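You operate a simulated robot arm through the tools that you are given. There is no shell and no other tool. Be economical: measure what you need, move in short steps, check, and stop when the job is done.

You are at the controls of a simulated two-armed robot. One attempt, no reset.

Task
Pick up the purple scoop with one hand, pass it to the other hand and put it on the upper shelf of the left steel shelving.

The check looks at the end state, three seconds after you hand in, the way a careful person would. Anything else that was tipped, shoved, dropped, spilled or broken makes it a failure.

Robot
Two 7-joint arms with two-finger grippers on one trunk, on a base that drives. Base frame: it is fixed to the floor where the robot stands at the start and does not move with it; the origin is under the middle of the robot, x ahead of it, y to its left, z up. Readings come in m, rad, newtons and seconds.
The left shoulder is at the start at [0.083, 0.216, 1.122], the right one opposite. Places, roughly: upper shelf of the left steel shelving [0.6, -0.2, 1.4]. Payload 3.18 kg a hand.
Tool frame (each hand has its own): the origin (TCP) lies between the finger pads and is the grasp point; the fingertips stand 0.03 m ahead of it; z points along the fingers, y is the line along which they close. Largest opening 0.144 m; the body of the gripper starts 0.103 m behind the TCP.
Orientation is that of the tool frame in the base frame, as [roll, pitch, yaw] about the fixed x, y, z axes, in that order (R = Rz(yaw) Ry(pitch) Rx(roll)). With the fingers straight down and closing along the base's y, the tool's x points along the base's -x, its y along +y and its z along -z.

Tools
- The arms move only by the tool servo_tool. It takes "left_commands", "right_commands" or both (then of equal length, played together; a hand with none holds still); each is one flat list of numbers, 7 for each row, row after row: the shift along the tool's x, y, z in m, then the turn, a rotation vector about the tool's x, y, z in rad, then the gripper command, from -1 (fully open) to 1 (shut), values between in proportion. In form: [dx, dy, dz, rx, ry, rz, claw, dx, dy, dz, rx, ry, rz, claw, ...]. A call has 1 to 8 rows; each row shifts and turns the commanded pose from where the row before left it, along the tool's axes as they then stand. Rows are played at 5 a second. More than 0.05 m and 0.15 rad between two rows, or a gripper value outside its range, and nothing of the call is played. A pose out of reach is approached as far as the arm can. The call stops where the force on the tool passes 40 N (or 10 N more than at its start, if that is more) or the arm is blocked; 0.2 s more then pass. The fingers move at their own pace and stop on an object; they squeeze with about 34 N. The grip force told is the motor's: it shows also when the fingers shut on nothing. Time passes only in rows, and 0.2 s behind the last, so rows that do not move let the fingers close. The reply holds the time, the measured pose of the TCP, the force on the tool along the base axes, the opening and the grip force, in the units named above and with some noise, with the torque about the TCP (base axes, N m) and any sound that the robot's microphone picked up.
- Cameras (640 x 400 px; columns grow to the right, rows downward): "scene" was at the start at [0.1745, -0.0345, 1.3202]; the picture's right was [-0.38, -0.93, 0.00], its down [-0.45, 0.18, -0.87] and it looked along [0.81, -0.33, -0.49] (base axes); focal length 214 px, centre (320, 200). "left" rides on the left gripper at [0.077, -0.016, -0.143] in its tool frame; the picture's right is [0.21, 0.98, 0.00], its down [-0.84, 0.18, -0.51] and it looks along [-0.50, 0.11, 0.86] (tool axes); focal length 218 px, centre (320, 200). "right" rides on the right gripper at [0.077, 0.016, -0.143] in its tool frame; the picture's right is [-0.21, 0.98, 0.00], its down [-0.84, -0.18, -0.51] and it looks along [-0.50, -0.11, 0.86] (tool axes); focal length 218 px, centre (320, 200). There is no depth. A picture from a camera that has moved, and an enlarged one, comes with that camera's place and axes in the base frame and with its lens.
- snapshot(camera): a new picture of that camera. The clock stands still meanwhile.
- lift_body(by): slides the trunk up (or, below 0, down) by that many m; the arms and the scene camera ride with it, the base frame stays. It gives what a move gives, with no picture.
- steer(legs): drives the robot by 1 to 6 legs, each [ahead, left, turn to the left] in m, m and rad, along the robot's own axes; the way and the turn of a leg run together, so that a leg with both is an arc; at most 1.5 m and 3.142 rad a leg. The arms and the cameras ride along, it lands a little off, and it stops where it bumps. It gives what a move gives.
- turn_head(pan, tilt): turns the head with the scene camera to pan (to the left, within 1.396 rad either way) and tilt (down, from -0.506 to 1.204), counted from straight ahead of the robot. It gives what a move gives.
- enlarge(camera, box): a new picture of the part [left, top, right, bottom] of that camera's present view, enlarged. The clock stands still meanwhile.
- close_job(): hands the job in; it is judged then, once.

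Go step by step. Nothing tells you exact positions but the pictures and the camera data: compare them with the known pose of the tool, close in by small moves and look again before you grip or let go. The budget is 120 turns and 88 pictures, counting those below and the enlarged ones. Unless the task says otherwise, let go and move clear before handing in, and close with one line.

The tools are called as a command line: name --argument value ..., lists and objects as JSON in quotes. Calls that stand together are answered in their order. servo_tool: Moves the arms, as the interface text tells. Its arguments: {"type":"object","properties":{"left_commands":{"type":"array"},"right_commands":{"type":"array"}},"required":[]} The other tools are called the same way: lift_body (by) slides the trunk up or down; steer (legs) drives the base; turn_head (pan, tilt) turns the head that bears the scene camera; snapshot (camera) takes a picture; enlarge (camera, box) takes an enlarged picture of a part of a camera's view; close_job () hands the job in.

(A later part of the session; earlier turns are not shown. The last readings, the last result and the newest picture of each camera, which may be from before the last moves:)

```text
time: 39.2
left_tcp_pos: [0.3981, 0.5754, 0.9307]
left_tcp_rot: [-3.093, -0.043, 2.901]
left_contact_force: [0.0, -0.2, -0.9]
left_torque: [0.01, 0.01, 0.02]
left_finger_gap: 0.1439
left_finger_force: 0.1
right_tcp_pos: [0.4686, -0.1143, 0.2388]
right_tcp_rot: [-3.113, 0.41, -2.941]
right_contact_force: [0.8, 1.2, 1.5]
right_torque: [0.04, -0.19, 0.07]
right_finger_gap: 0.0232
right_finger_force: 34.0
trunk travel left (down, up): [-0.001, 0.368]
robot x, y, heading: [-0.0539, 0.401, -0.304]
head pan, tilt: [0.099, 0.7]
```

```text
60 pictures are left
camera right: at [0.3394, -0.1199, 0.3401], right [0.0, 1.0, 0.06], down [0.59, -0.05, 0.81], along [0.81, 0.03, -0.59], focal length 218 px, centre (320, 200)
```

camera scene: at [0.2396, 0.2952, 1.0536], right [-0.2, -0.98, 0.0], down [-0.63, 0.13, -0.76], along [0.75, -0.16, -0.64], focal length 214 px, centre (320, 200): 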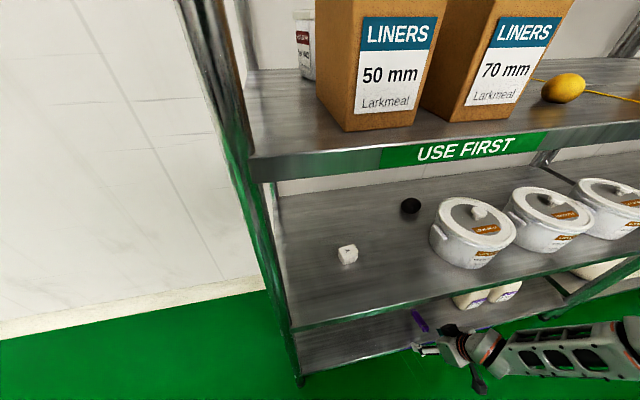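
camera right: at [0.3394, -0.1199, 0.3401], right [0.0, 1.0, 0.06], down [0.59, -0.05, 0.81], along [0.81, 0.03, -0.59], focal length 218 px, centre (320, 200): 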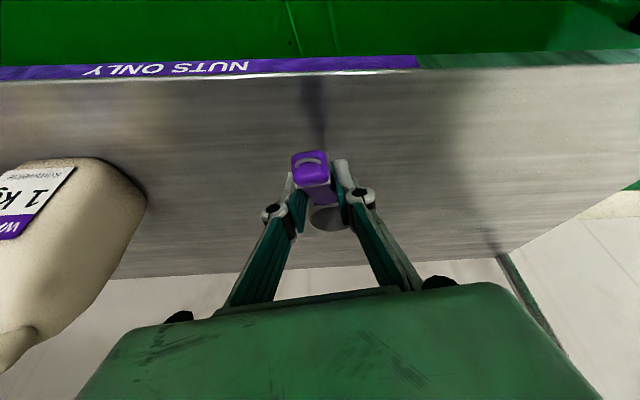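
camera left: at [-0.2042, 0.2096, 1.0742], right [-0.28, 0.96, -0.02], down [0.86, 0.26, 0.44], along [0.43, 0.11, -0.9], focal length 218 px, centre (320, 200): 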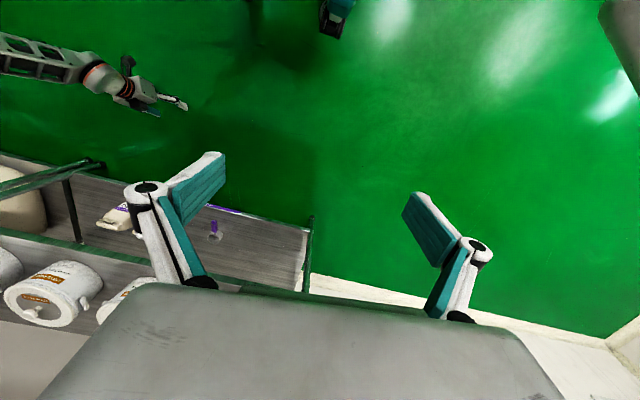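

Gripped (gap 23 mm). Lift 5 cm and back out.

servo_tool --right_commands '[-0.008, 0, -0.018, 0, 0, 0, 1, -0.012, 0, -0.0275, 0, 0, 0, 1, 0, 0, 0, 0, 0, 0, 1]'

steer --legs '[[-0.239, -0.075, 0], [-0.239, -0.075, 0]]'

snapshot --camera "right"

snapshot --camera "scene"

```text
time: 40.0
left_tcp_pos: [0.3981, 0.5747, 0.931]
left_tcp_rot: [-3.091, -0.046, 2.9]
left_contact_force: [1.2, 0.6, 1.1]
left_torque: [0.02, -0.01, 0.03]
left_finger_gap: 0.144
left_finger_force: 0.1
right_tcp_pos: [0.4679, -0.1136, 0.2881]
right_tcp_rot: [-3.11, 0.409, -2.942]
right_contact_force: [-0.6, -0.3, -2.5]
right_torque: [-0.06, 0.18, 0.0]
right_finger_gap: 0.0236
right_finger_force: 34.0
trunk travel left (down, up): [-0.001, 0.368]
robot x, y, heading: [-0.0548, 0.3982, -0.303]
head pan, tilt: [0.099, 0.7]
```

```text
time: 43.2
left_tcp_pos: [-0.1048, 0.5768, 0.9306]
left_tcp_rot: [-3.092, -0.042, 2.904]
left_contact_force: [-0.7, 0.0, -0.5]
left_torque: [0.0, -0.03, 0.0]
left_finger_gap: 0.1436
left_finger_force: 0.2
right_tcp_pos: [-0.0326, -0.1111, 0.2876]
right_tcp_rot: [-3.113, 0.411, -2.937]
right_contact_force: [0.4, -0.9, -2.2]
right_torque: [-0.02, 0.2, -0.02]
right_finger_gap: 0.0232
right_finger_force: 34.0
trunk travel left (down, up): [-0.001, 0.368]
robot x, y, heading: [-0.559, 0.404, -0.297]
head pan, tilt: [0.099, 0.7]
```

```text
59 pictures are left
camera right: at [-0.1614, -0.1171, 0.3894], right [0.0, 1.0, 0.06], down [0.59, -0.05, 0.81], along [0.81, 0.03, -0.59], focal length 218 px, centre (320, 200)
```

right: 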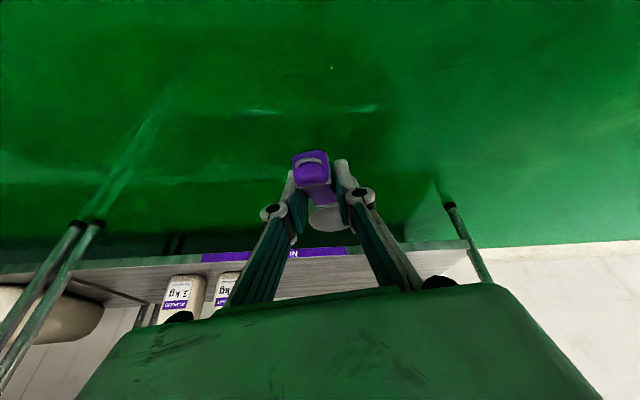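

```text
58 pictures are left
camera scene: at [-0.2005, 0.2968, 1.0539], right [-0.2, -0.98, 0.0], down [-0.63, 0.13, -0.77], along [0.75, -0.15, -0.64], focal length 214 px, centre (320, 200)
```

scene: 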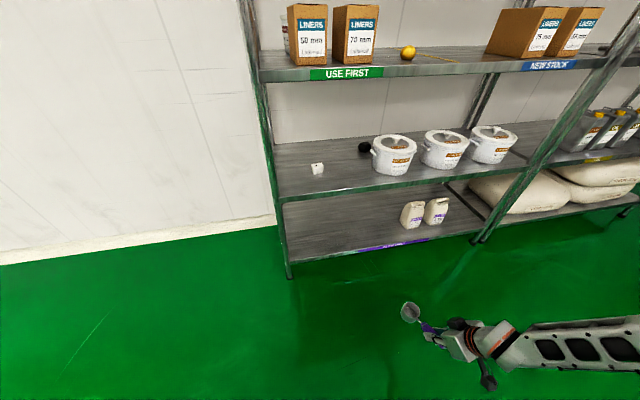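

The scoop is held and out. I raise the trunk and lift the right hand for the hand-over in free space.

lift_body --by 0.25

servo_tool --right_commands '[-0.019, 0, -0.044, 0, 0, 0, 1, -0.019, 0, -0.044, 0, 0, 0, 1, -0.019, 0, -0.044, 0, 0, 0, 1, -0.019, 0, -0.044, 0, 0, 0, 1, -0.019, 0, -0.044, 0, 0, 0, 1, -0.019, 0, -0.044, 0, 0, 0, 1, -0.019, 0, -0.044, 0, 0, 0, 1]'

turn_head --pan 0.0 --tilt 0.8

snapshot --camera "scene"

```text
time: 45.8
left_tcp_pos: [-0.104, 0.5779, 1.1796]
left_tcp_rot: [-3.091, -0.045, 2.903]
left_contact_force: [0.0, -0.1, -0.6]
left_torque: [-0.02, -0.01, 0.01]
left_finger_gap: 0.1438
left_finger_force: 0.0
right_tcp_pos: [0.1113, -0.155, 0.901]
right_tcp_rot: [-2.702, 0.868, -2.685]
right_contact_force: [-0.2, 0.2, -2.3]
right_torque: [-0.01, 0.26, -0.02]
right_finger_gap: 0.0235
right_finger_force: 34.2
trunk travel left (down, up): [-0.251, 0.118]
robot x, y, heading: [-0.5522, 0.4031, -0.3]
head pan, tilt: [0.099, 0.7]
```

```text
time: 47.4
left_tcp_pos: [-0.1063, 0.5772, 1.1816]
left_tcp_rot: [-3.091, -0.041, 2.904]
left_contact_force: [-0.9, 0.0, -0.4]
left_torque: [-0.01, -0.04, -0.02]
left_finger_gap: 0.144
left_finger_force: 0.1
right_tcp_pos: [-0.063, -0.0942, 1.1848]
right_tcp_rot: [-2.698, 0.872, -2.681]
right_contact_force: [-0.9, 0.5, -2.8]
right_torque: [-0.05, 0.25, 0.01]
right_finger_gap: 0.0231
right_finger_force: 34.1
trunk travel left (down, up): [-0.251, 0.118]
robot x, y, heading: [-0.5576, 0.4003, -0.303]
head pan, tilt: [0.099, 0.7]
```

```text
time: 48.1
left_tcp_pos: [-0.1046, 0.577, 1.1805]
left_tcp_rot: [-3.091, -0.045, 2.904]
left_contact_force: [0.2, 0.2, 0.5]
left_torque: [0.0, 0.03, -0.01]
left_finger_gap: 0.1439
left_finger_force: 0.0
right_tcp_pos: [-0.0615, -0.0931, 1.1838]
right_tcp_rot: [-2.702, 0.868, -2.684]
right_contact_force: [0.9, -0.2, -3.4]
right_torque: [-0.04, 0.3, 0.0]
right_finger_gap: 0.0233
right_finger_force: 34.2
trunk travel left (down, up): [-0.251, 0.118]
robot x, y, heading: [-0.5592, 0.4009, -0.301]
head pan, tilt: [0.0, 0.799]
```

```text
57 pictures are left
camera scene: at [-0.4236, 0.3576, 1.3434], right [-0.3, -0.95, 0.0], down [-0.68, 0.21, -0.7], along [0.67, -0.21, -0.72], focal length 214 px, centre (320, 200)
```

scene: 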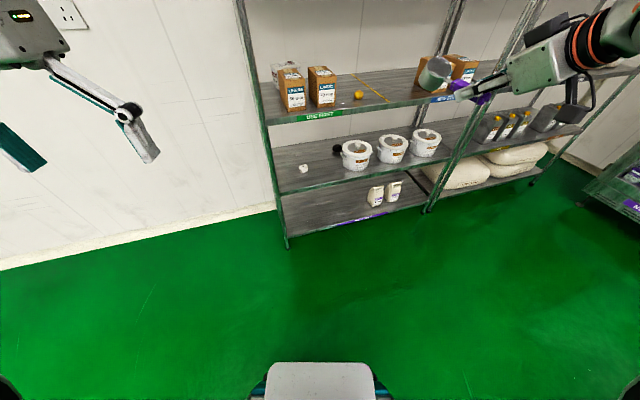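

I turn the robot back to heading 0, then level the scoop with the cup pointing left.

steer --legs '[[0, 0, 0.3]]'

servo_tool --right_commands '[0, 0, 0, -0.099, 0.052, -0.065, 1, 0, 0, 0, -0.099, 0.052, -0.065, 1, 0, 0, 0, -0.099, 0.052, -0.065, 1, 0, 0, 0, -0.099, 0.052, -0.065, 1, 0, 0, 0, -0.099, 0.052, -0.065, 1, 0, 0, 0, -0.099, 0.052, -0.065, 1, 0, 0, 0, -0.099, 0.052, -0.065, 1]'

snapshot --camera "scene"

```text
time: 49.4
left_tcp_pos: [-0.1762, 0.7043, 1.1813]
left_tcp_rot: [-3.092, -0.044, -3.08]
left_contact_force: [-0.5, 0.3, 0.6]
left_torque: [-0.05, -0.01, 0.0]
left_finger_gap: 0.144
left_finger_force: 0.1
right_tcp_pos: [0.0625, 0.0756, 1.1831]
right_tcp_rot: [-2.7, 0.869, -2.385]
right_contact_force: [0.3, -0.5, -3.6]
right_torque: [-0.1, 0.2, -0.01]
right_finger_gap: 0.0234
right_finger_force: 33.8
trunk travel left (down, up): [-0.251, 0.118]
robot x, y, heading: [-0.5572, 0.4015, -0.007]
head pan, tilt: [0.0, 0.799]
```

```text
time: 51.0
left_tcp_pos: [-0.1762, 0.7028, 1.1803]
left_tcp_rot: [-3.093, -0.045, -3.081]
left_contact_force: [-0.1, -0.3, 0.3]
left_torque: [0.02, 0.05, 0.0]
left_finger_gap: 0.1441
left_finger_force: 0.0
right_tcp_pos: [0.065, 0.073, 1.1815]
right_tcp_rot: [-3.141, 0.416, -1.942]
right_contact_force: [1.0, 0.2, -3.3]
right_torque: [-0.18, 0.1, 0.01]
right_finger_gap: 0.0235
right_finger_force: 34.1
trunk travel left (down, up): [-0.251, 0.118]
robot x, y, heading: [-0.5601, 0.3996, -0.002]
head pan, tilt: [0.0, 0.799]
```

```text
56 pictures are left
camera scene: at [-0.4158, 0.3989, 1.3431], right [0.0, -1.0, 0.0], down [-0.72, 0.0, -0.7], along [0.7, 0.0, -0.72], focal length 214 px, centre (320, 200)
```

scene: 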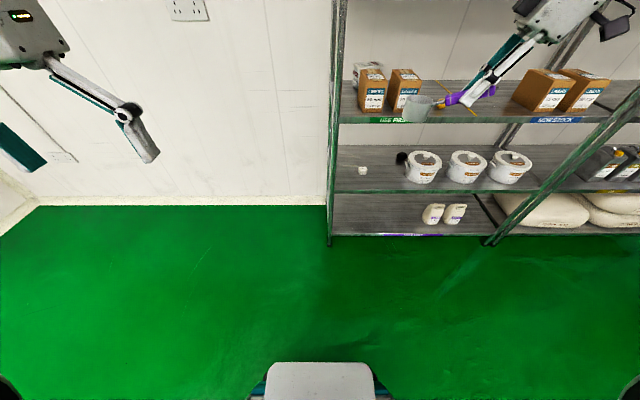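

servo_tool --right_commands '[-0.016, 0.0335, 0.0204, 0, 0, 0, 1, -0.016, 0.0335, 0.0204, 0, 0, 0, 1, -0.016, 0.0335, 0.0204, 0, 0, 0, 1, -0.016, 0.0335, 0.0204, 0, 0, 0, 1, -0.016, 0.0335, 0.0204, 0, 0, 0, 1, -0.016, 0.0335, 0.0204, 0, 0, 0, 1, -0.016, 0.0335, 0.0204, 0, 0, 0, 1]' --left_commands '[0, 0, 0, 0, 0, 0.15, -0.6, 0, 0, 0, 0, 0, 0.15, -0.6, 0, 0, 0, 0, 0, 0.15, -0.6, 0, 0, 0, 0, 0, 0.15, -0.6, 0, 0, 0, 0, 0, 0.15, -0.6, 0, 0, 0, 0, 0, 0.15, -0.6, 0, 0, 0, 0, 0, 0.15, -0.6]'

snapshot --camera "scene"

```text
time: 52.6
left_tcp_pos: [-0.2219, 0.6683, 1.0326]
left_tcp_rot: [3.126, -0.013, 2.494]
left_contact_force: [0.5, -0.8, -0.4]
left_torque: [0.06, 0.01, 0.01]
left_finger_gap: 0.1152
left_finger_force: 0.1
left hand out of reach, approached as far as the arm can: row 2, 3, 4, 5, 6, 7
right_tcp_pos: [-0.0978, 0.3096, 1.0956]
right_tcp_rot: [-3.141, 0.415, -1.943]
right_contact_force: [0.8, -0.2, -3.0]
right_torque: [-0.15, 0.07, 0.02]
right_finger_gap: 0.0232
right_finger_force: 33.9
trunk travel left (down, up): [-0.251, 0.118]
robot x, y, heading: [-0.5583, 0.4027, -0.0]
head pan, tilt: [0.0, 0.799]
```

```text
55 pictures are left
camera scene: at [-0.4165, 0.3994, 1.3433], right [0.0, -1.0, 0.0], down [-0.72, 0.0, -0.7], along [0.7, 0.0, -0.72], focal length 214 px, centre (320, 200)
```

scene: 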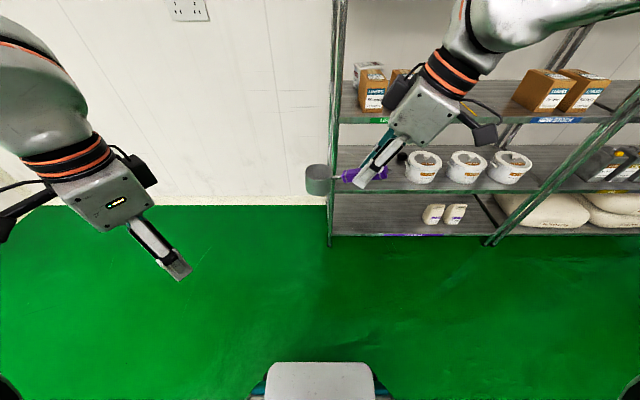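

servo_tool --left_commands '[-0.03, 0.0226, -0.02, 0, 0, 0, -0.6, -0.03, 0.0226, -0.02, 0, 0, 0, -0.6, -0.03, 0.0226, -0.02, 0, 0, 0, -0.6, -0.03, 0.0226, -0.02, 0, 0, 0, -0.6, 0, 0, 0, 0, 0, 0.14, -0.6, 0, 0, 0, 0, 0, 0.14, -0.6, 0, 0, 0, 0, 0, 0.14, -0.6, 0, 0, 0, 0, 0, 0.14, -0.6]'

servo_tool --left_commands '[0, 0, 0, 0, -0.13, 0, -0.6, 0, 0, 0, 0, -0.13, 0, -0.6, 0, 0, 0, 0, -0.13, 0, -0.6, 0, 0, 0, 0, -0.13, 0, -0.6, 0, 0, 0, 0, -0.13, 0, -0.6]'

snapshot --camera "scene"

snapshot --camera "left"

```text
time: 54.4
left_tcp_pos: [-0.2218, 0.6313, 0.9221]
left_tcp_rot: [3.13, -0.015, 2.046]
left_contact_force: [-0.1, -0.5, 0.0]
left_torque: [0.02, -0.03, 0.01]
left_finger_gap: 0.1151
left_finger_force: 0.0
left hand out of reach, approached as far as the arm can: row 1, 2, 3, 4, 5, 6, 7, 8
right_tcp_pos: [-0.0992, 0.3083, 1.0976]
right_tcp_rot: [-3.137, 0.417, -1.941]
right_contact_force: [-0.2, -0.6, -2.0]
right_torque: [-0.17, 0.06, -0.01]
right_finger_gap: 0.0232
right_finger_force: 34.1
trunk travel left (down, up): [-0.251, 0.118]
robot x, y, heading: [-0.5601, 0.3974, -0.004]
head pan, tilt: [0.0, 0.799]
```

```text
time: 55.6
left_tcp_pos: [-0.1585, 0.605, 0.9056]
left_tcp_rot: [3.133, 0.638, 2.041]
left_contact_force: [-0.4, -0.4, 0.3]
left_torque: [-0.01, 0.01, -0.01]
left_finger_gap: 0.115
left_finger_force: 0.0
left hand out of reach, approached as far as the arm can: row 1, 2, 3, 4, 5
right_tcp_pos: [-0.0988, 0.3102, 1.0973]
right_tcp_rot: [-3.138, 0.415, -1.941]
right_contact_force: [0.0, 0.7, -4.3]
right_torque: [-0.21, 0.09, 0.0]
right_finger_gap: 0.0232
right_finger_force: 33.6
trunk travel left (down, up): [-0.251, 0.118]
robot x, y, heading: [-0.5591, 0.4004, -0.001]
head pan, tilt: [0.0, 0.799]
```

```text
54 pictures are left
camera scene: at [-0.4178, 0.4006, 1.3435], right [0.0, -1.0, 0.0], down [-0.72, 0.0, -0.7], along [0.7, 0.0, -0.72], focal length 214 px, centre (320, 200)
```

scene: 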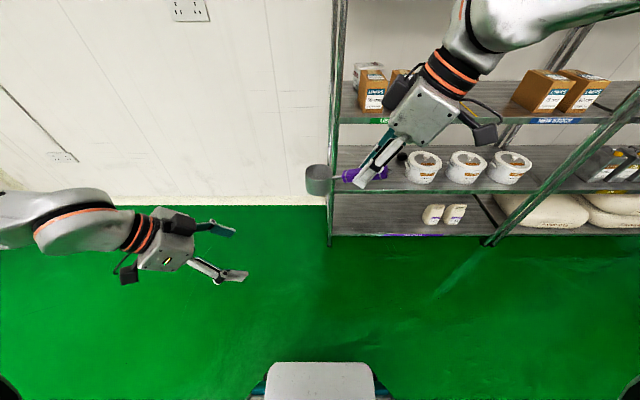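

```text
53 pictures are left
camera left: at [-0.2401, 0.7266, 0.9742], right [0.79, 0.6, -0.12], down [0.32, -0.25, 0.91], along [0.52, -0.76, -0.39], focal length 218 px, centre (320, 200)
```

left: 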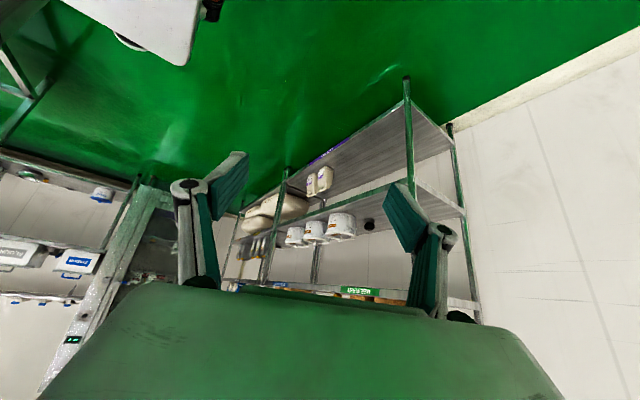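

Left hand has a good direction now (yaw -1.1, pitch 0.64). The cup centre should be at ≈[-0.063, 0.403, 1.055]; I move the left hand to a pre-grasp 14 cm short of it.

servo_tool --left_commands '[0, 0, 0, 0, -0.081, 0, -0.6, 0, 0, 0, 0, -0.081, 0, -0.6, -0.0447, -0.001, -0.0148, 0, 0, 0, -0.6, -0.0447, -0.001, -0.0148, 0, 0, 0, -0.6, -0.0447, -0.001, -0.0148, 0, 0, 0, -0.6, -0.0447, -0.001, -0.0148, 0, 0, 0, -0.6, -0.0447, -0.001, -0.0148, 0, 0, 0, -0.6, -0.0447, -0.001, -0.0148, 0, 0, 0, -0.6]'

snapshot --camera "scene"

snapshot --camera "left"

```text
time: 57.4
left_tcp_pos: [-0.1255, 0.5407, 1.0563]
left_tcp_rot: [3.123, 0.803, 2.044]
left_contact_force: [0.6, 0.1, -0.2]
left_torque: [-0.03, 0.01, -0.03]
left_finger_gap: 0.1149
left_finger_force: 0.1
left hand out of reach, approached as far as the arm can: row 1, 3, 6, 7, 8
right_tcp_pos: [-0.0986, 0.3105, 1.0968]
right_tcp_rot: [-3.138, 0.415, -1.941]
right_contact_force: [-0.3, 0.4, -2.5]
right_torque: [-0.2, 0.07, 0.01]
right_finger_gap: 0.0233
right_finger_force: 34.1
trunk travel left (down, up): [-0.251, 0.118]
robot x, y, heading: [-0.5593, 0.4011, 0.001]
head pan, tilt: [0.0, 0.799]
```

```text
52 pictures are left
camera scene: at [-0.4175, 0.3998, 1.3435], right [0.0, -1.0, 0.0], down [-0.72, 0.0, -0.7], along [0.7, 0.0, -0.72], focal length 214 px, centre (320, 200)
```

scene: 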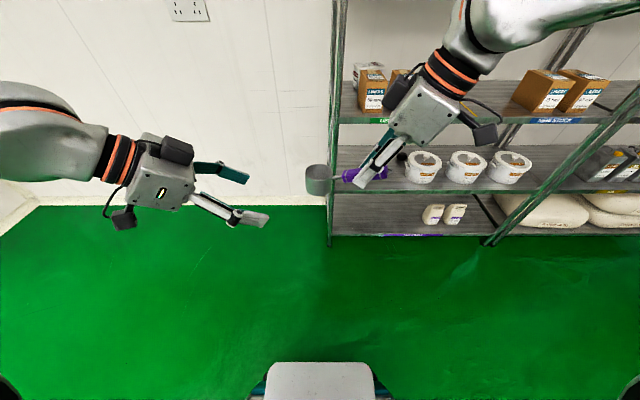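

```text
51 pictures are left
camera left: at [-0.2137, 0.6691, 1.0997], right [0.8, 0.59, -0.14], down [0.25, -0.12, 0.96], along [0.55, -0.8, -0.24], focal length 218 px, centre (320, 200)
```

left: 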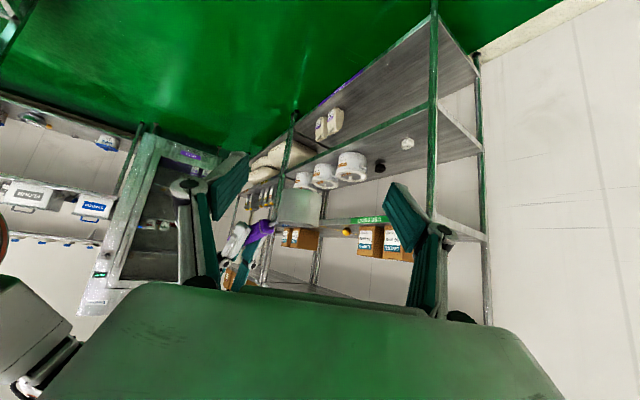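

servo_tool --left_commands '[-0.0243, -0.002, 0.0252, 0, 0, 0, -0.6, -0.0243, -0.002, 0.0252, 0, 0, 0, -0.6, -0.0035, 0, -0.0035, 0, 0, 0, -0.6]'

snapshot --camera "scene"

snapshot --camera "left"

```text
time: 58.2
left_tcp_pos: [-0.0963, 0.4768, 1.0599]
left_tcp_rot: [3.129, 0.8, 2.039]
left_contact_force: [-0.2, 0.4, 1.5]
left_torque: [-0.04, 0.0, 0.0]
left_finger_gap: 0.1153
left_finger_force: 0.0
right_tcp_pos: [-0.0985, 0.3109, 1.0982]
right_tcp_rot: [-3.136, 0.415, -1.941]
right_contact_force: [0.5, 1.0, -3.1]
right_torque: [-0.22, 0.09, 0.02]
right_finger_gap: 0.0235
right_finger_force: 34.2
trunk travel left (down, up): [-0.251, 0.118]
robot x, y, heading: [-0.5581, 0.4016, -0.004]
head pan, tilt: [0.0, 0.799]
```

```text
50 pictures are left
camera scene: at [-0.418, 0.4001, 1.3436], right [0.0, -1.0, 0.0], down [-0.72, 0.0, -0.7], along [0.7, 0.0, -0.72], focal length 214 px, centre (320, 200)
```

scene: 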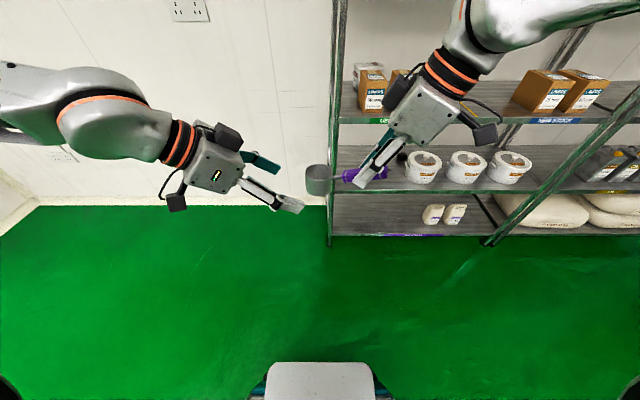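

```text
49 pictures are left
camera left: at [-0.1838, 0.607, 1.1041], right [0.8, 0.58, -0.14], down [0.25, -0.12, 0.96], along [0.54, -0.81, -0.24], focal length 218 px, centre (320, 200)
```

left: 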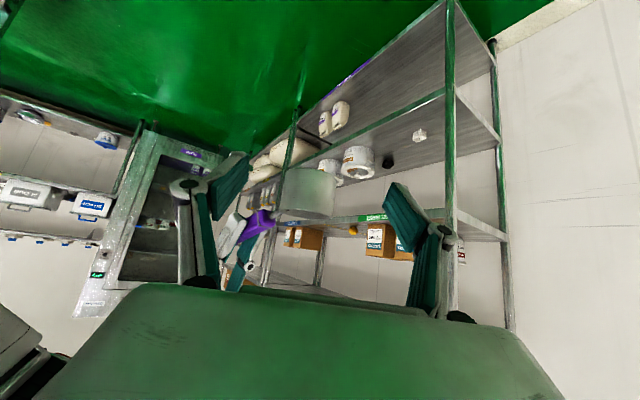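

servo_tool --left_commands '[-0.021, -0.003, 0.027, 0, 0, 0, -0.6, -0.021, -0.003, 0.027, 0, 0, 0, -0.6, 0, 0, 0, 0, 0, 0, -0.6]'

snapshot --camera "scene"

snapshot --camera "left"

```text
time: 59.0
left_tcp_pos: [-0.0706, 0.4152, 1.051]
left_tcp_rot: [3.131, 0.8, 2.041]
left_contact_force: [0.2, 0.3, 0.5]
left_torque: [0.07, 0.01, 0.06]
left_finger_gap: 0.1152
left_finger_force: 0.0
right_tcp_pos: [-0.0986, 0.3093, 1.0979]
right_tcp_rot: [-3.137, 0.415, -1.94]
right_contact_force: [0.7, -0.6, -2.6]
right_torque: [-0.19, 0.07, 0.03]
right_finger_gap: 0.0233
right_finger_force: 34.2
trunk travel left (down, up): [-0.251, 0.118]
robot x, y, heading: [-0.5574, 0.4006, -0.004]
head pan, tilt: [0.0, 0.799]
```

```text
48 pictures are left
camera scene: at [-0.4179, 0.4001, 1.3436], right [0.0, -1.0, 0.0], down [-0.72, 0.0, -0.7], along [0.7, 0.0, -0.72], focal length 214 px, centre (320, 200)
```

scene: 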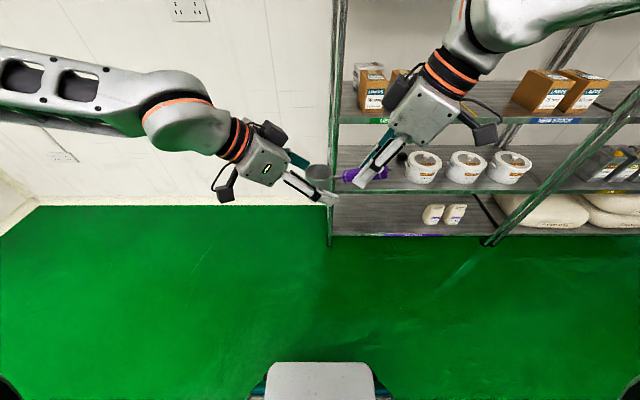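

```text
47 pictures are left
camera left: at [-0.1575, 0.5437, 1.0956], right [0.8, 0.58, -0.14], down [0.26, -0.12, 0.96], along [0.54, -0.81, -0.24], focal length 218 px, centre (320, 200)
```

left: 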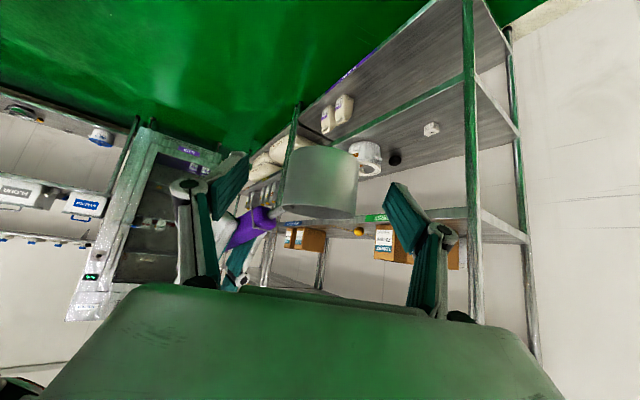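

enlarge --camera "left" --box '[180, 120, 460, 295]'

enlarge --camera "scene" --box '[240, 110, 432, 230]'

```text
2.29 times, centred on (320, 208) of left
camera zoom: at [-0.1575, 0.5437, 1.0956], right [0.8, 0.58, -0.14], down [0.26, -0.12, 0.96], along [0.54, -0.81, -0.24], focal length 499 px, centre (320, 183)
```

zoom: 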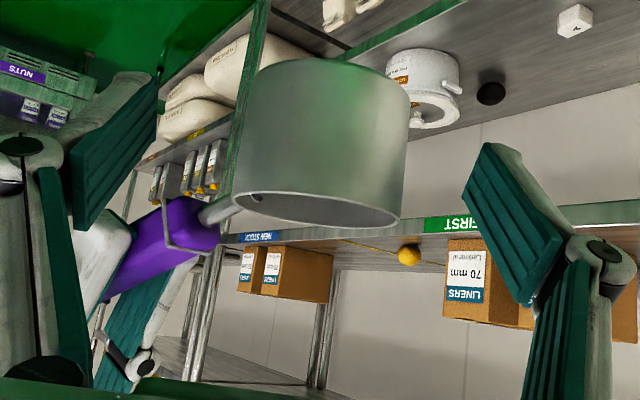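

```text
3.33 times, centred on (336, 170) of scene
camera zoom: at [-0.4179, 0.4001, 1.3436], right [0.0, -1.0, 0.0], down [-0.72, 0.0, -0.7], along [0.7, 0.0, -0.72], focal length 715 px, centre (267, 300)
```

zoom: 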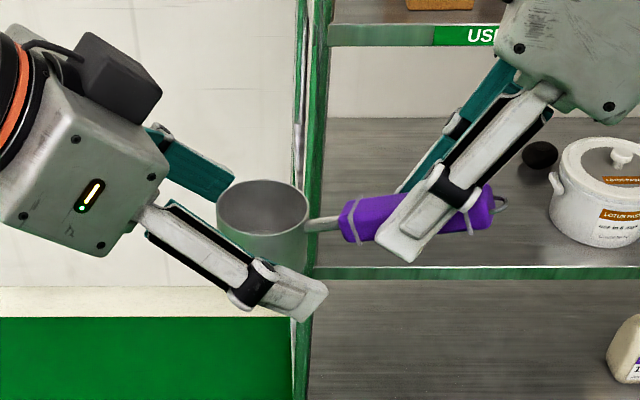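

The cup sits centred between the left fingers, clear of neck and handle. I close the left hand.

servo_tool --left_commands '[0, 0, 0, 0, 0, 0, -0.2, 0, 0, 0, 0, 0, 0, 0.1, 0, 0, 0, 0, 0, 0, 0.4, 0, 0, 0, 0, 0, 0, 1, 0, 0, 0, 0, 0, 0, 1]'

enlarge --camera "scene" --box '[240, 110, 432, 230]'

enlarge --camera "left" --box '[180, 120, 460, 295]'

```text
time: 60.2
left_tcp_pos: [-0.0699, 0.4155, 1.0494]
left_tcp_rot: [3.128, 0.799, 2.041]
left_contact_force: [3.0, 5.5, 1.1]
left_torque: [-1.11, 0.49, 0.14]
left_finger_gap: 0.0552
left_finger_force: 33.8
right_tcp_pos: [-0.0986, 0.3096, 1.0969]
right_tcp_rot: [-3.138, 0.416, -1.942]
right_contact_force: [-3.5, -5.2, -3.7]
right_torque: [0.57, -0.27, 0.01]
right_finger_gap: 0.0231
right_finger_force: 34.3
trunk travel left (down, up): [-0.251, 0.118]
robot x, y, heading: [-0.5581, 0.3994, -0.001]
head pan, tilt: [0.0, 0.799]
```

```text
3.33 times, centred on (336, 170) of scene
camera zoom: at [-0.4176, 0.3996, 1.3435], right [0.0, -1.0, 0.0], down [-0.72, 0.0, -0.7], along [0.7, 0.0, -0.72], focal length 715 px, centre (267, 300)
```

zoom: 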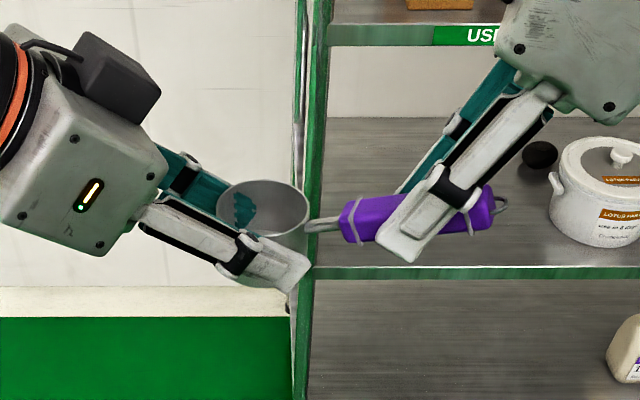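

```text
2.29 times, centred on (320, 208) of left
camera zoom: at [-0.1571, 0.5437, 1.0956], right [0.8, 0.58, -0.14], down [0.26, -0.12, 0.96], along [0.54, -0.81, -0.24], focal length 499 px, centre (320, 183)
```

zoom: 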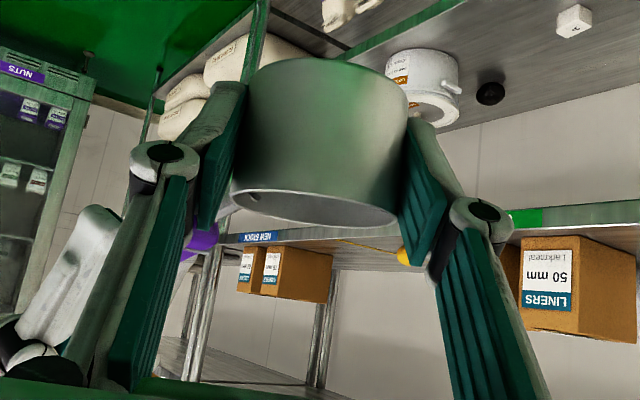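

Left grips the cup (55 mm). I open the right hand and withdraw it upward.

servo_tool --right_commands '[0, 0, 0, 0, 0, 0, 0.4, 0, 0, 0, 0, 0, 0, 0.0, 0, 0, 0, 0, 0, 0, 0.0, 0, 0, -0.03, 0, 0, 0, 0.0, 0, 0, -0.045, 0, 0, 0, 0.0, 0, 0, -0.045, 0, 0, 0, 0]'

snapshot --camera "scene"

enlarge --camera "scene" --box '[240, 110, 432, 230]'

```text
time: 61.6
left_tcp_pos: [-0.0711, 0.4142, 1.0505]
left_tcp_rot: [3.127, 0.8, 2.039]
left_contact_force: [-0.2, -0.4, 0.0]
left_torque: [0.13, -0.05, 0.03]
left_finger_gap: 0.0546
left_finger_force: 34.0
right_tcp_pos: [-0.1159, 0.2653, 1.2066]
right_tcp_rot: [-3.141, 0.415, -1.942]
right_contact_force: [0.0, 0.0, -0.1]
right_torque: [0.01, 0.01, -0.02]
right_finger_gap: 0.0719
right_finger_force: 0.0
trunk travel left (down, up): [-0.251, 0.118]
robot x, y, heading: [-0.5555, 0.4053, 0.001]
head pan, tilt: [0.0, 0.799]
```

```text
42 pictures are left
camera scene: at [-0.4181, 0.3988, 1.3436], right [0.0, -1.0, 0.0], down [-0.72, 0.0, -0.7], along [0.7, 0.0, -0.72], focal length 214 px, centre (320, 200)
```

scene: 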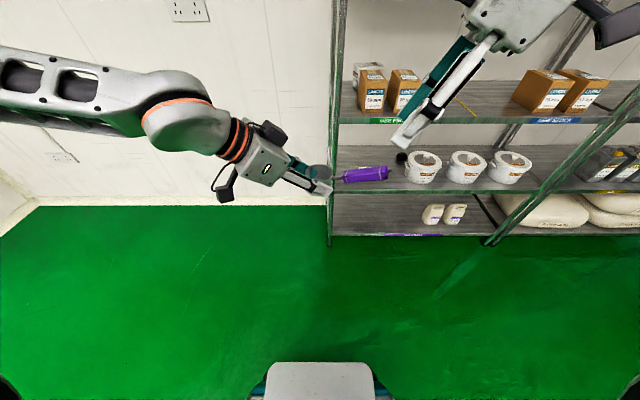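

```text
3.33 times, centred on (336, 170) of scene
camera zoom: at [-0.4181, 0.3988, 1.3436], right [0.0, -1.0, 0.0], down [-0.72, 0.0, -0.7], along [0.7, 0.0, -0.72], focal length 715 px, centre (267, 300)
```

zoom: 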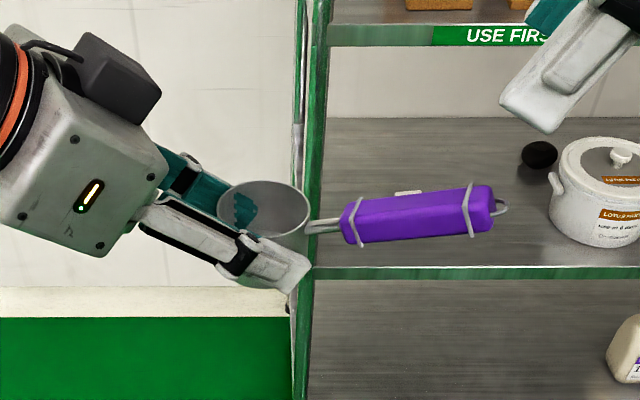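

The hand-over worked. Now raise the trunk and look at the upper shelf.

servo_tool --right_commands '[0.02, -0.01, -0.01, 0, 0, 0, 0, 0.04, 0, 0, 0, 0, 0, 0, 0.04, 0, 0, 0, 0, 0, 0, 0.04, 0, 0, 0, 0, 0, 0]'

lift_body --by 0.117

turn_head --pan -0.3 --tilt 0.1

snapshot --camera "scene"

```text
time: 62.6
left_tcp_pos: [-0.0705, 0.4118, 1.0495]
left_tcp_rot: [3.127, 0.799, 2.037]
left_contact_force: [0.2, -0.7, 0.2]
left_torque: [0.1, -0.02, 0.03]
left_finger_gap: 0.0546
left_finger_force: 34.1
right_tcp_pos: [-0.1532, 0.1358, 1.1596]
right_tcp_rot: [-3.138, 0.418, -1.944]
right_contact_force: [0.4, 0.1, 0.1]
right_torque: [0.04, 0.02, -0.01]
right_finger_gap: 0.072
right_finger_force: 0.1
trunk travel left (down, up): [-0.251, 0.118]
robot x, y, heading: [-0.5596, 0.3997, -0.004]
head pan, tilt: [0.0, 0.799]
```

```text
time: 64.1
left_tcp_pos: [-0.0706, 0.414, 1.1684]
left_tcp_rot: [3.129, 0.8, 2.039]
left_contact_force: [0.8, 0.3, -1.9]
left_torque: [0.09, 0.0, 0.05]
left_finger_gap: 0.0546
left_finger_force: 33.3
right_tcp_pos: [-0.1542, 0.1379, 1.2763]
right_tcp_rot: [3.141, 0.416, -1.942]
right_contact_force: [-0.6, 0.1, 0.0]
right_torque: [0.01, 0.04, 0.0]
right_finger_gap: 0.0722
right_finger_force: 0.1
trunk travel left (down, up): [-0.368, 0.001]
robot x, y, heading: [-0.5561, 0.4011, -0.002]
head pan, tilt: [0.0, 0.799]
```

```text
time: 65.2
left_tcp_pos: [-0.0712, 0.4143, 1.1685]
left_tcp_rot: [3.128, 0.8, 2.04]
left_contact_force: [0.6, 0.5, -2.5]
left_torque: [0.11, 0.0, 0.0]
left_finger_gap: 0.0545
left_finger_force: 34.1
right_tcp_pos: [-0.1546, 0.1371, 1.277]
right_tcp_rot: [-3.139, 0.416, -1.942]
right_contact_force: [-0.9, 0.4, 0.1]
right_torque: [0.02, -0.01, -0.04]
right_finger_gap: 0.0718
right_finger_force: 0.2
trunk travel left (down, up): [-0.368, 0.001]
robot x, y, heading: [-0.5601, 0.4015, 0.0]
head pan, tilt: [-0.3, 0.099]
```

```text
40 pictures are left
camera scene: at [-0.4305, 0.3724, 1.5243], right [-0.3, -0.95, 0.0], down [-0.1, 0.03, -0.99], along [0.95, -0.3, -0.1], focal length 214 px, centre (320, 200)
```

scene: 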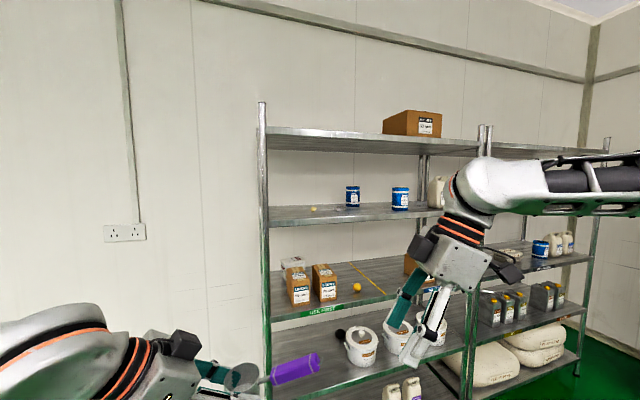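

enlarge --camera "scene" --box '[255, 120, 495, 270]'

```text
2.67 times, centred on (375, 195) of scene
camera zoom: at [-0.4305, 0.3724, 1.5243], right [-0.3, -0.95, 0.0], down [-0.1, 0.03, -0.99], along [0.95, -0.3, -0.1], focal length 572 px, centre (173, 213)
```

zoom: 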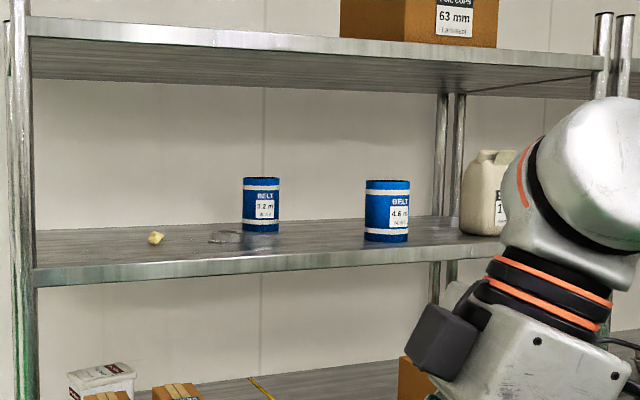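

Upper shelf is at z≈1.36–1.38 with a yellow bit, something glassy and cans on it; the left end looks free. I turn the left hand to face the shelf (in free space), keeping the cup level.

servo_tool --left_commands '[0, 0, 0, -0.1076, 0, -0.1045, 1, 0, 0, 0, -0.1076, 0, -0.1045, 1, 0, 0, 0, -0.1076, 0, -0.1045, 1, 0, 0, 0, -0.1076, 0, -0.1045, 1, 0, 0, 0, -0.1076, 0, -0.1045, 1, 0, 0, 0, -0.1076, 0, -0.1045, 1, 0, 0, 0, -0.1076, 0, -0.1045, 1, 0, 0, 0, -0.1076, 0, -0.1045, 1]'

servo_tool --left_commands '[-0.029, 0.02, -0.028, 0, 0, 0, 1, -0.029, 0.02, -0.028, 0, 0, 0, 1, -0.029, 0.02, -0.028, 0, 0, 0, 1, -0.029, 0.02, -0.028, 0, 0, 0, 1, -0.029, 0.02, -0.028, 0, 0, 0, 1, -0.029, 0.02, -0.028, 0, 0, 0, 1, -0.029, 0.02, -0.028, 0, 0, 0, 1]'

turn_head --pan 0.0 --tilt 0.3

snapshot --camera "scene"

```text
time: 67.0
left_tcp_pos: [-0.071, 0.412, 1.1691]
left_tcp_rot: [3.135, 0.806, -3.037]
left_contact_force: [-0.4, 0.0, -2.7]
left_torque: [0.05, 0.08, 0.01]
left_finger_gap: 0.0547
left_finger_force: 34.1
right_tcp_pos: [-0.154, 0.1371, 1.2759]
right_tcp_rot: [-3.139, 0.416, -1.943]
right_contact_force: [-1.1, -1.0, 0.1]
right_torque: [0.04, -0.01, 0.01]
right_finger_gap: 0.0719
right_finger_force: 0.2
trunk travel left (down, up): [-0.368, 0.001]
robot x, y, heading: [-0.5584, 0.3998, -0.0]
head pan, tilt: [-0.3, 0.099]
```

```text
time: 68.6
left_tcp_pos: [-0.0881, 0.5541, 1.4507]
left_tcp_rot: [3.137, 0.809, -3.04]
left_contact_force: [0.8, -0.6, -2.8]
left_torque: [0.01, 0.1, -0.02]
left_finger_gap: 0.0544
left_finger_force: 33.8
right_tcp_pos: [-0.1545, 0.1375, 1.2773]
right_tcp_rot: [-3.137, 0.415, -1.941]
right_contact_force: [-0.3, -0.7, -0.7]
right_torque: [-0.03, 0.03, -0.01]
right_finger_gap: 0.0716
right_finger_force: 0.0
trunk travel left (down, up): [-0.368, 0.001]
robot x, y, heading: [-0.5627, 0.4027, 0.005]
head pan, tilt: [-0.3, 0.099]
```

```text
time: 69.4
left_tcp_pos: [-0.0866, 0.5517, 1.4494]
left_tcp_rot: [3.136, 0.807, -3.039]
left_contact_force: [-0.2, -0.5, -2.1]
left_torque: [0.02, 0.05, 0.03]
left_finger_gap: 0.0547
left_finger_force: 34.0
right_tcp_pos: [-0.1538, 0.1377, 1.2763]
right_tcp_rot: [-3.14, 0.416, -1.943]
right_contact_force: [0.1, -0.5, -1.0]
right_torque: [0.0, 0.01, 0.0]
right_finger_gap: 0.0722
right_finger_force: 0.1
trunk travel left (down, up): [-0.368, 0.001]
robot x, y, heading: [-0.5571, 0.3997, -0.003]
head pan, tilt: [0.0, 0.3]
```

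```text
38 pictures are left
camera scene: at [-0.4251, 0.3995, 1.5058], right [0.0, -1.0, 0.0], down [-0.3, 0.0, -0.96], along [0.96, 0.0, -0.3], focal length 214 px, centre (320, 200)
```

scene: 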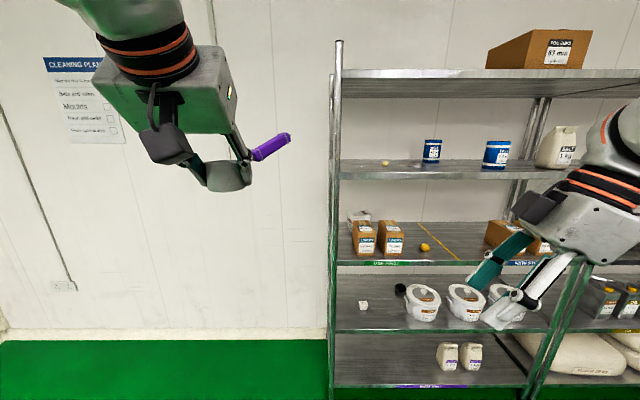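

enlarge --camera "scene" --box '[325, 120, 485, 220]'

```text
4.00 times, centred on (405, 170) of scene
camera zoom: at [-0.4251, 0.3995, 1.5058], right [0.0, -1.0, 0.0], down [-0.3, 0.0, -0.96], along [0.96, 0.0, -0.3], focal length 858 px, centre (-20, 320)
```

zoom: 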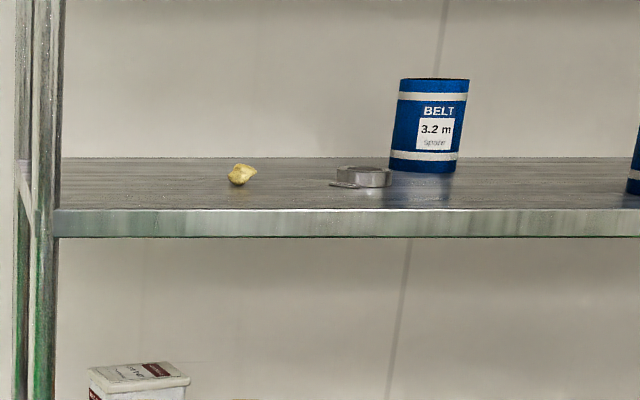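

Deck top z≈1.357, x 0.42–0.85; free spot around [0.55, 0.21] (yellow bit at [0.58, 0.10], left post at y≈0.33). I lower the right hand out of the way, yaw the left a bit more and extend it.

servo_tool --left_commands '[0, 0, 0, -0.09, 0, -0.087, 1, 0, 0, 0, -0.09, 0, -0.087, 1, -0.026, -0.0137, 0.027, 0, 0, 0, 1, -0.026, -0.0137, 0.027, 0, 0, 0, 1, -0.026, -0.0137, 0.027, 0, 0, 0, 1, 0, 0, 0, 0, 0, 0, 1]' --right_commands '[0.018, 0, 0.041, 0, 0, 0, 0, 0.018, 0, 0.041, 0, 0, 0, 0, 0.018, 0, 0.041, 0, 0, 0, 0, 0.018, 0, 0.041, 0, 0, 0, 0, 0.018, 0, 0.041, 0, 0, 0, 0, 0.013, 0.037, -0.006, 0, 0, 0, 0]'

turn_head --pan 0.4 --tilt 0.1

snapshot --camera "scene"

snapshot --camera "left"

```text
time: 70.8
left_tcp_pos: [0.0268, 0.5532, 1.4534]
left_tcp_rot: [3.14, 0.815, -2.786]
left_contact_force: [-0.5, 0.6, -1.6]
left_torque: [0.01, 0.07, 0.0]
left_finger_gap: 0.0545
left_finger_force: 34.4
right_tcp_pos: [-0.1951, 0.1388, 1.0547]
right_tcp_rot: [-3.135, 0.419, -1.942]
right_contact_force: [-1.3, -0.2, 0.3]
right_torque: [-0.01, -0.08, -0.03]
right_finger_gap: 0.072
right_finger_force: 0.0
trunk travel left (down, up): [-0.368, 0.001]
robot x, y, heading: [-0.5584, 0.399, -0.002]
head pan, tilt: [0.0, 0.3]
```

```text
time: 71.6
left_tcp_pos: [0.032, 0.5526, 1.4508]
left_tcp_rot: [3.137, 0.807, -2.787]
left_contact_force: [0.3, 0.9, -3.7]
left_torque: [0.01, 0.11, -0.02]
left_finger_gap: 0.0546
left_finger_force: 34.2
right_tcp_pos: [-0.192, 0.1375, 1.0542]
right_tcp_rot: [-3.137, 0.415, -1.941]
right_contact_force: [0.1, -0.3, 0.0]
right_torque: [0.0, 0.0, -0.01]
right_finger_gap: 0.0719
right_finger_force: 0.0
trunk travel left (down, up): [-0.368, 0.001]
robot x, y, heading: [-0.556, 0.4001, 0.003]
head pan, tilt: [0.4, 0.099]
```

```text
36 pictures are left
camera scene: at [-0.4338, 0.4355, 1.5244], right [0.39, -0.92, 0.0], down [-0.09, -0.04, -0.99], along [0.92, 0.38, -0.1], focal length 214 px, centre (320, 200)
```

scene: 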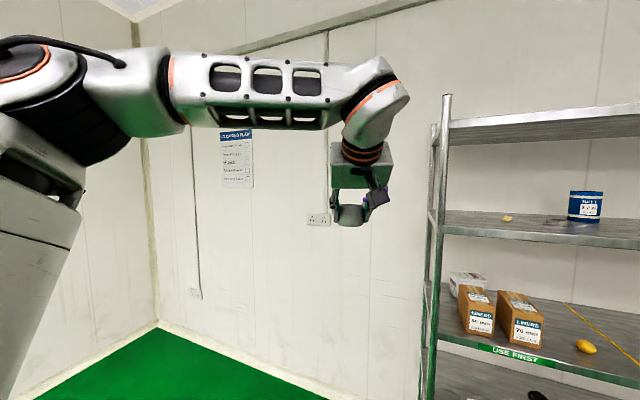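

```text
35 pictures are left
camera left: at [-0.1093, 0.4826, 1.4946], right [-0.48, 0.87, -0.15], down [0.14, 0.24, 0.96], along [0.87, 0.44, -0.24], focal length 218 px, centre (320, 200)
```

left: 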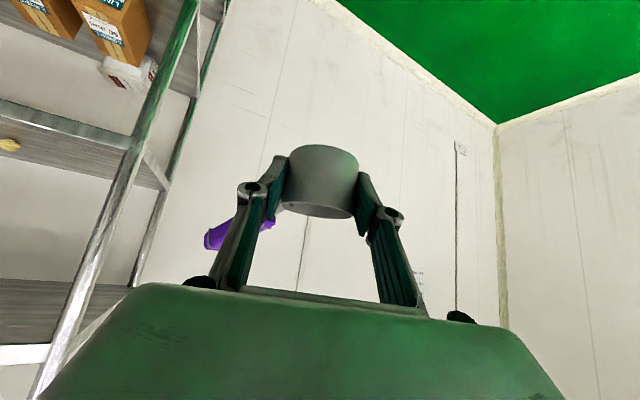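

servo_tool --left_commands '[0.014, 0, 0.014, 0, 0, 0, 1, 0, 0, 0, 0, 0, 0, 1]'

steer --legs '[[0, -0.347, 0], [0.25, 0, 0]]'

turn_head --pan 0.25 --tilt 0.15

snapshot --camera "scene"

snapshot --camera "left"

```text
time: 72.2
left_tcp_pos: [0.0322, 0.5531, 1.4312]
left_tcp_rot: [3.138, 0.81, -2.788]
left_contact_force: [0.1, -0.5, -3.2]
left_torque: [0.04, 0.11, -0.03]
left_finger_gap: 0.0547
left_finger_force: 33.9
right_tcp_pos: [-0.1939, 0.1383, 1.0532]
right_tcp_rot: [-3.139, 0.416, -1.941]
right_contact_force: [-0.6, -0.7, 0.2]
right_torque: [0.0, -0.06, 0.01]
right_finger_gap: 0.072
right_finger_force: 0.0
trunk travel left (down, up): [-0.368, 0.001]
robot x, y, heading: [-0.5554, 0.4004, -0.002]
head pan, tilt: [0.4, 0.099]
```

```text
time: 77.3
left_tcp_pos: [0.2829, 0.2069, 1.4317]
left_tcp_rot: [3.139, 0.808, -2.789]
left_contact_force: [-0.5, 0.2, -2.3]
left_torque: [0.01, 0.11, 0.01]
left_finger_gap: 0.0543
left_finger_force: 34.0
right_tcp_pos: [0.0559, -0.2086, 1.0535]
right_tcp_rot: [-3.139, 0.414, -1.946]
right_contact_force: [-0.2, 0.4, -0.1]
right_torque: [-0.06, 0.02, 0.03]
right_finger_gap: 0.0721
right_finger_force: 0.1
trunk travel left (down, up): [-0.368, 0.001]
robot x, y, heading: [-0.3134, 0.0535, -0.008]
head pan, tilt: [0.4, 0.099]
```

```text
time: 78.0
left_tcp_pos: [0.2806, 0.2069, 1.4318]
left_tcp_rot: [3.138, 0.806, -2.789]
left_contact_force: [0.1, 0.2, -2.5]
left_torque: [0.01, 0.12, 0.02]
left_finger_gap: 0.0544
left_finger_force: 34.3
right_tcp_pos: [0.0554, -0.2086, 1.0538]
right_tcp_rot: [-3.138, 0.416, -1.945]
right_contact_force: [-0.6, 0.7, 0.0]
right_torque: [-0.01, -0.01, 0.01]
right_finger_gap: 0.0718
right_finger_force: 0.0
trunk travel left (down, up): [-0.368, 0.001]
robot x, y, heading: [-0.3065, 0.0548, -0.002]
head pan, tilt: [0.25, 0.15]
```

```text
34 pictures are left
camera scene: at [-0.1795, 0.0765, 1.5197], right [0.24, -0.97, 0.0], down [-0.15, -0.04, -0.99], along [0.96, 0.24, -0.15], focal length 214 px, centre (320, 200)
```

scene: 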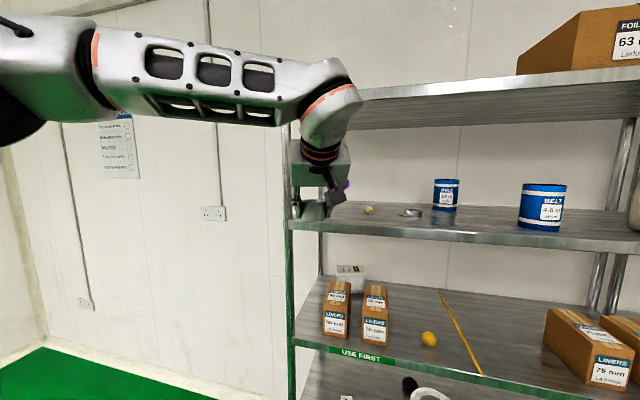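

```text
33 pictures are left
camera left: at [0.1405, 0.1358, 1.4746], right [-0.48, 0.87, -0.15], down [0.14, 0.24, 0.96], along [0.87, 0.44, -0.24], focal length 218 px, centre (320, 200)
```

left: 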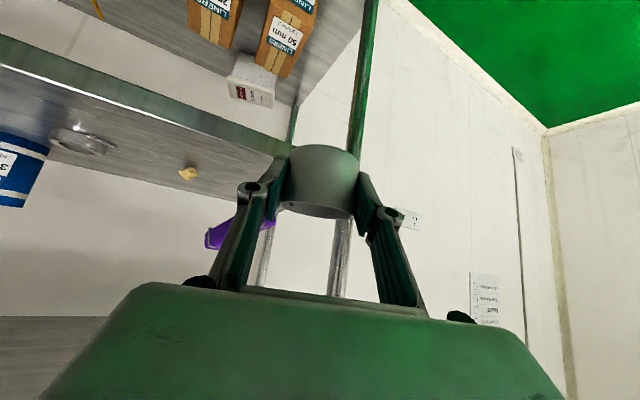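

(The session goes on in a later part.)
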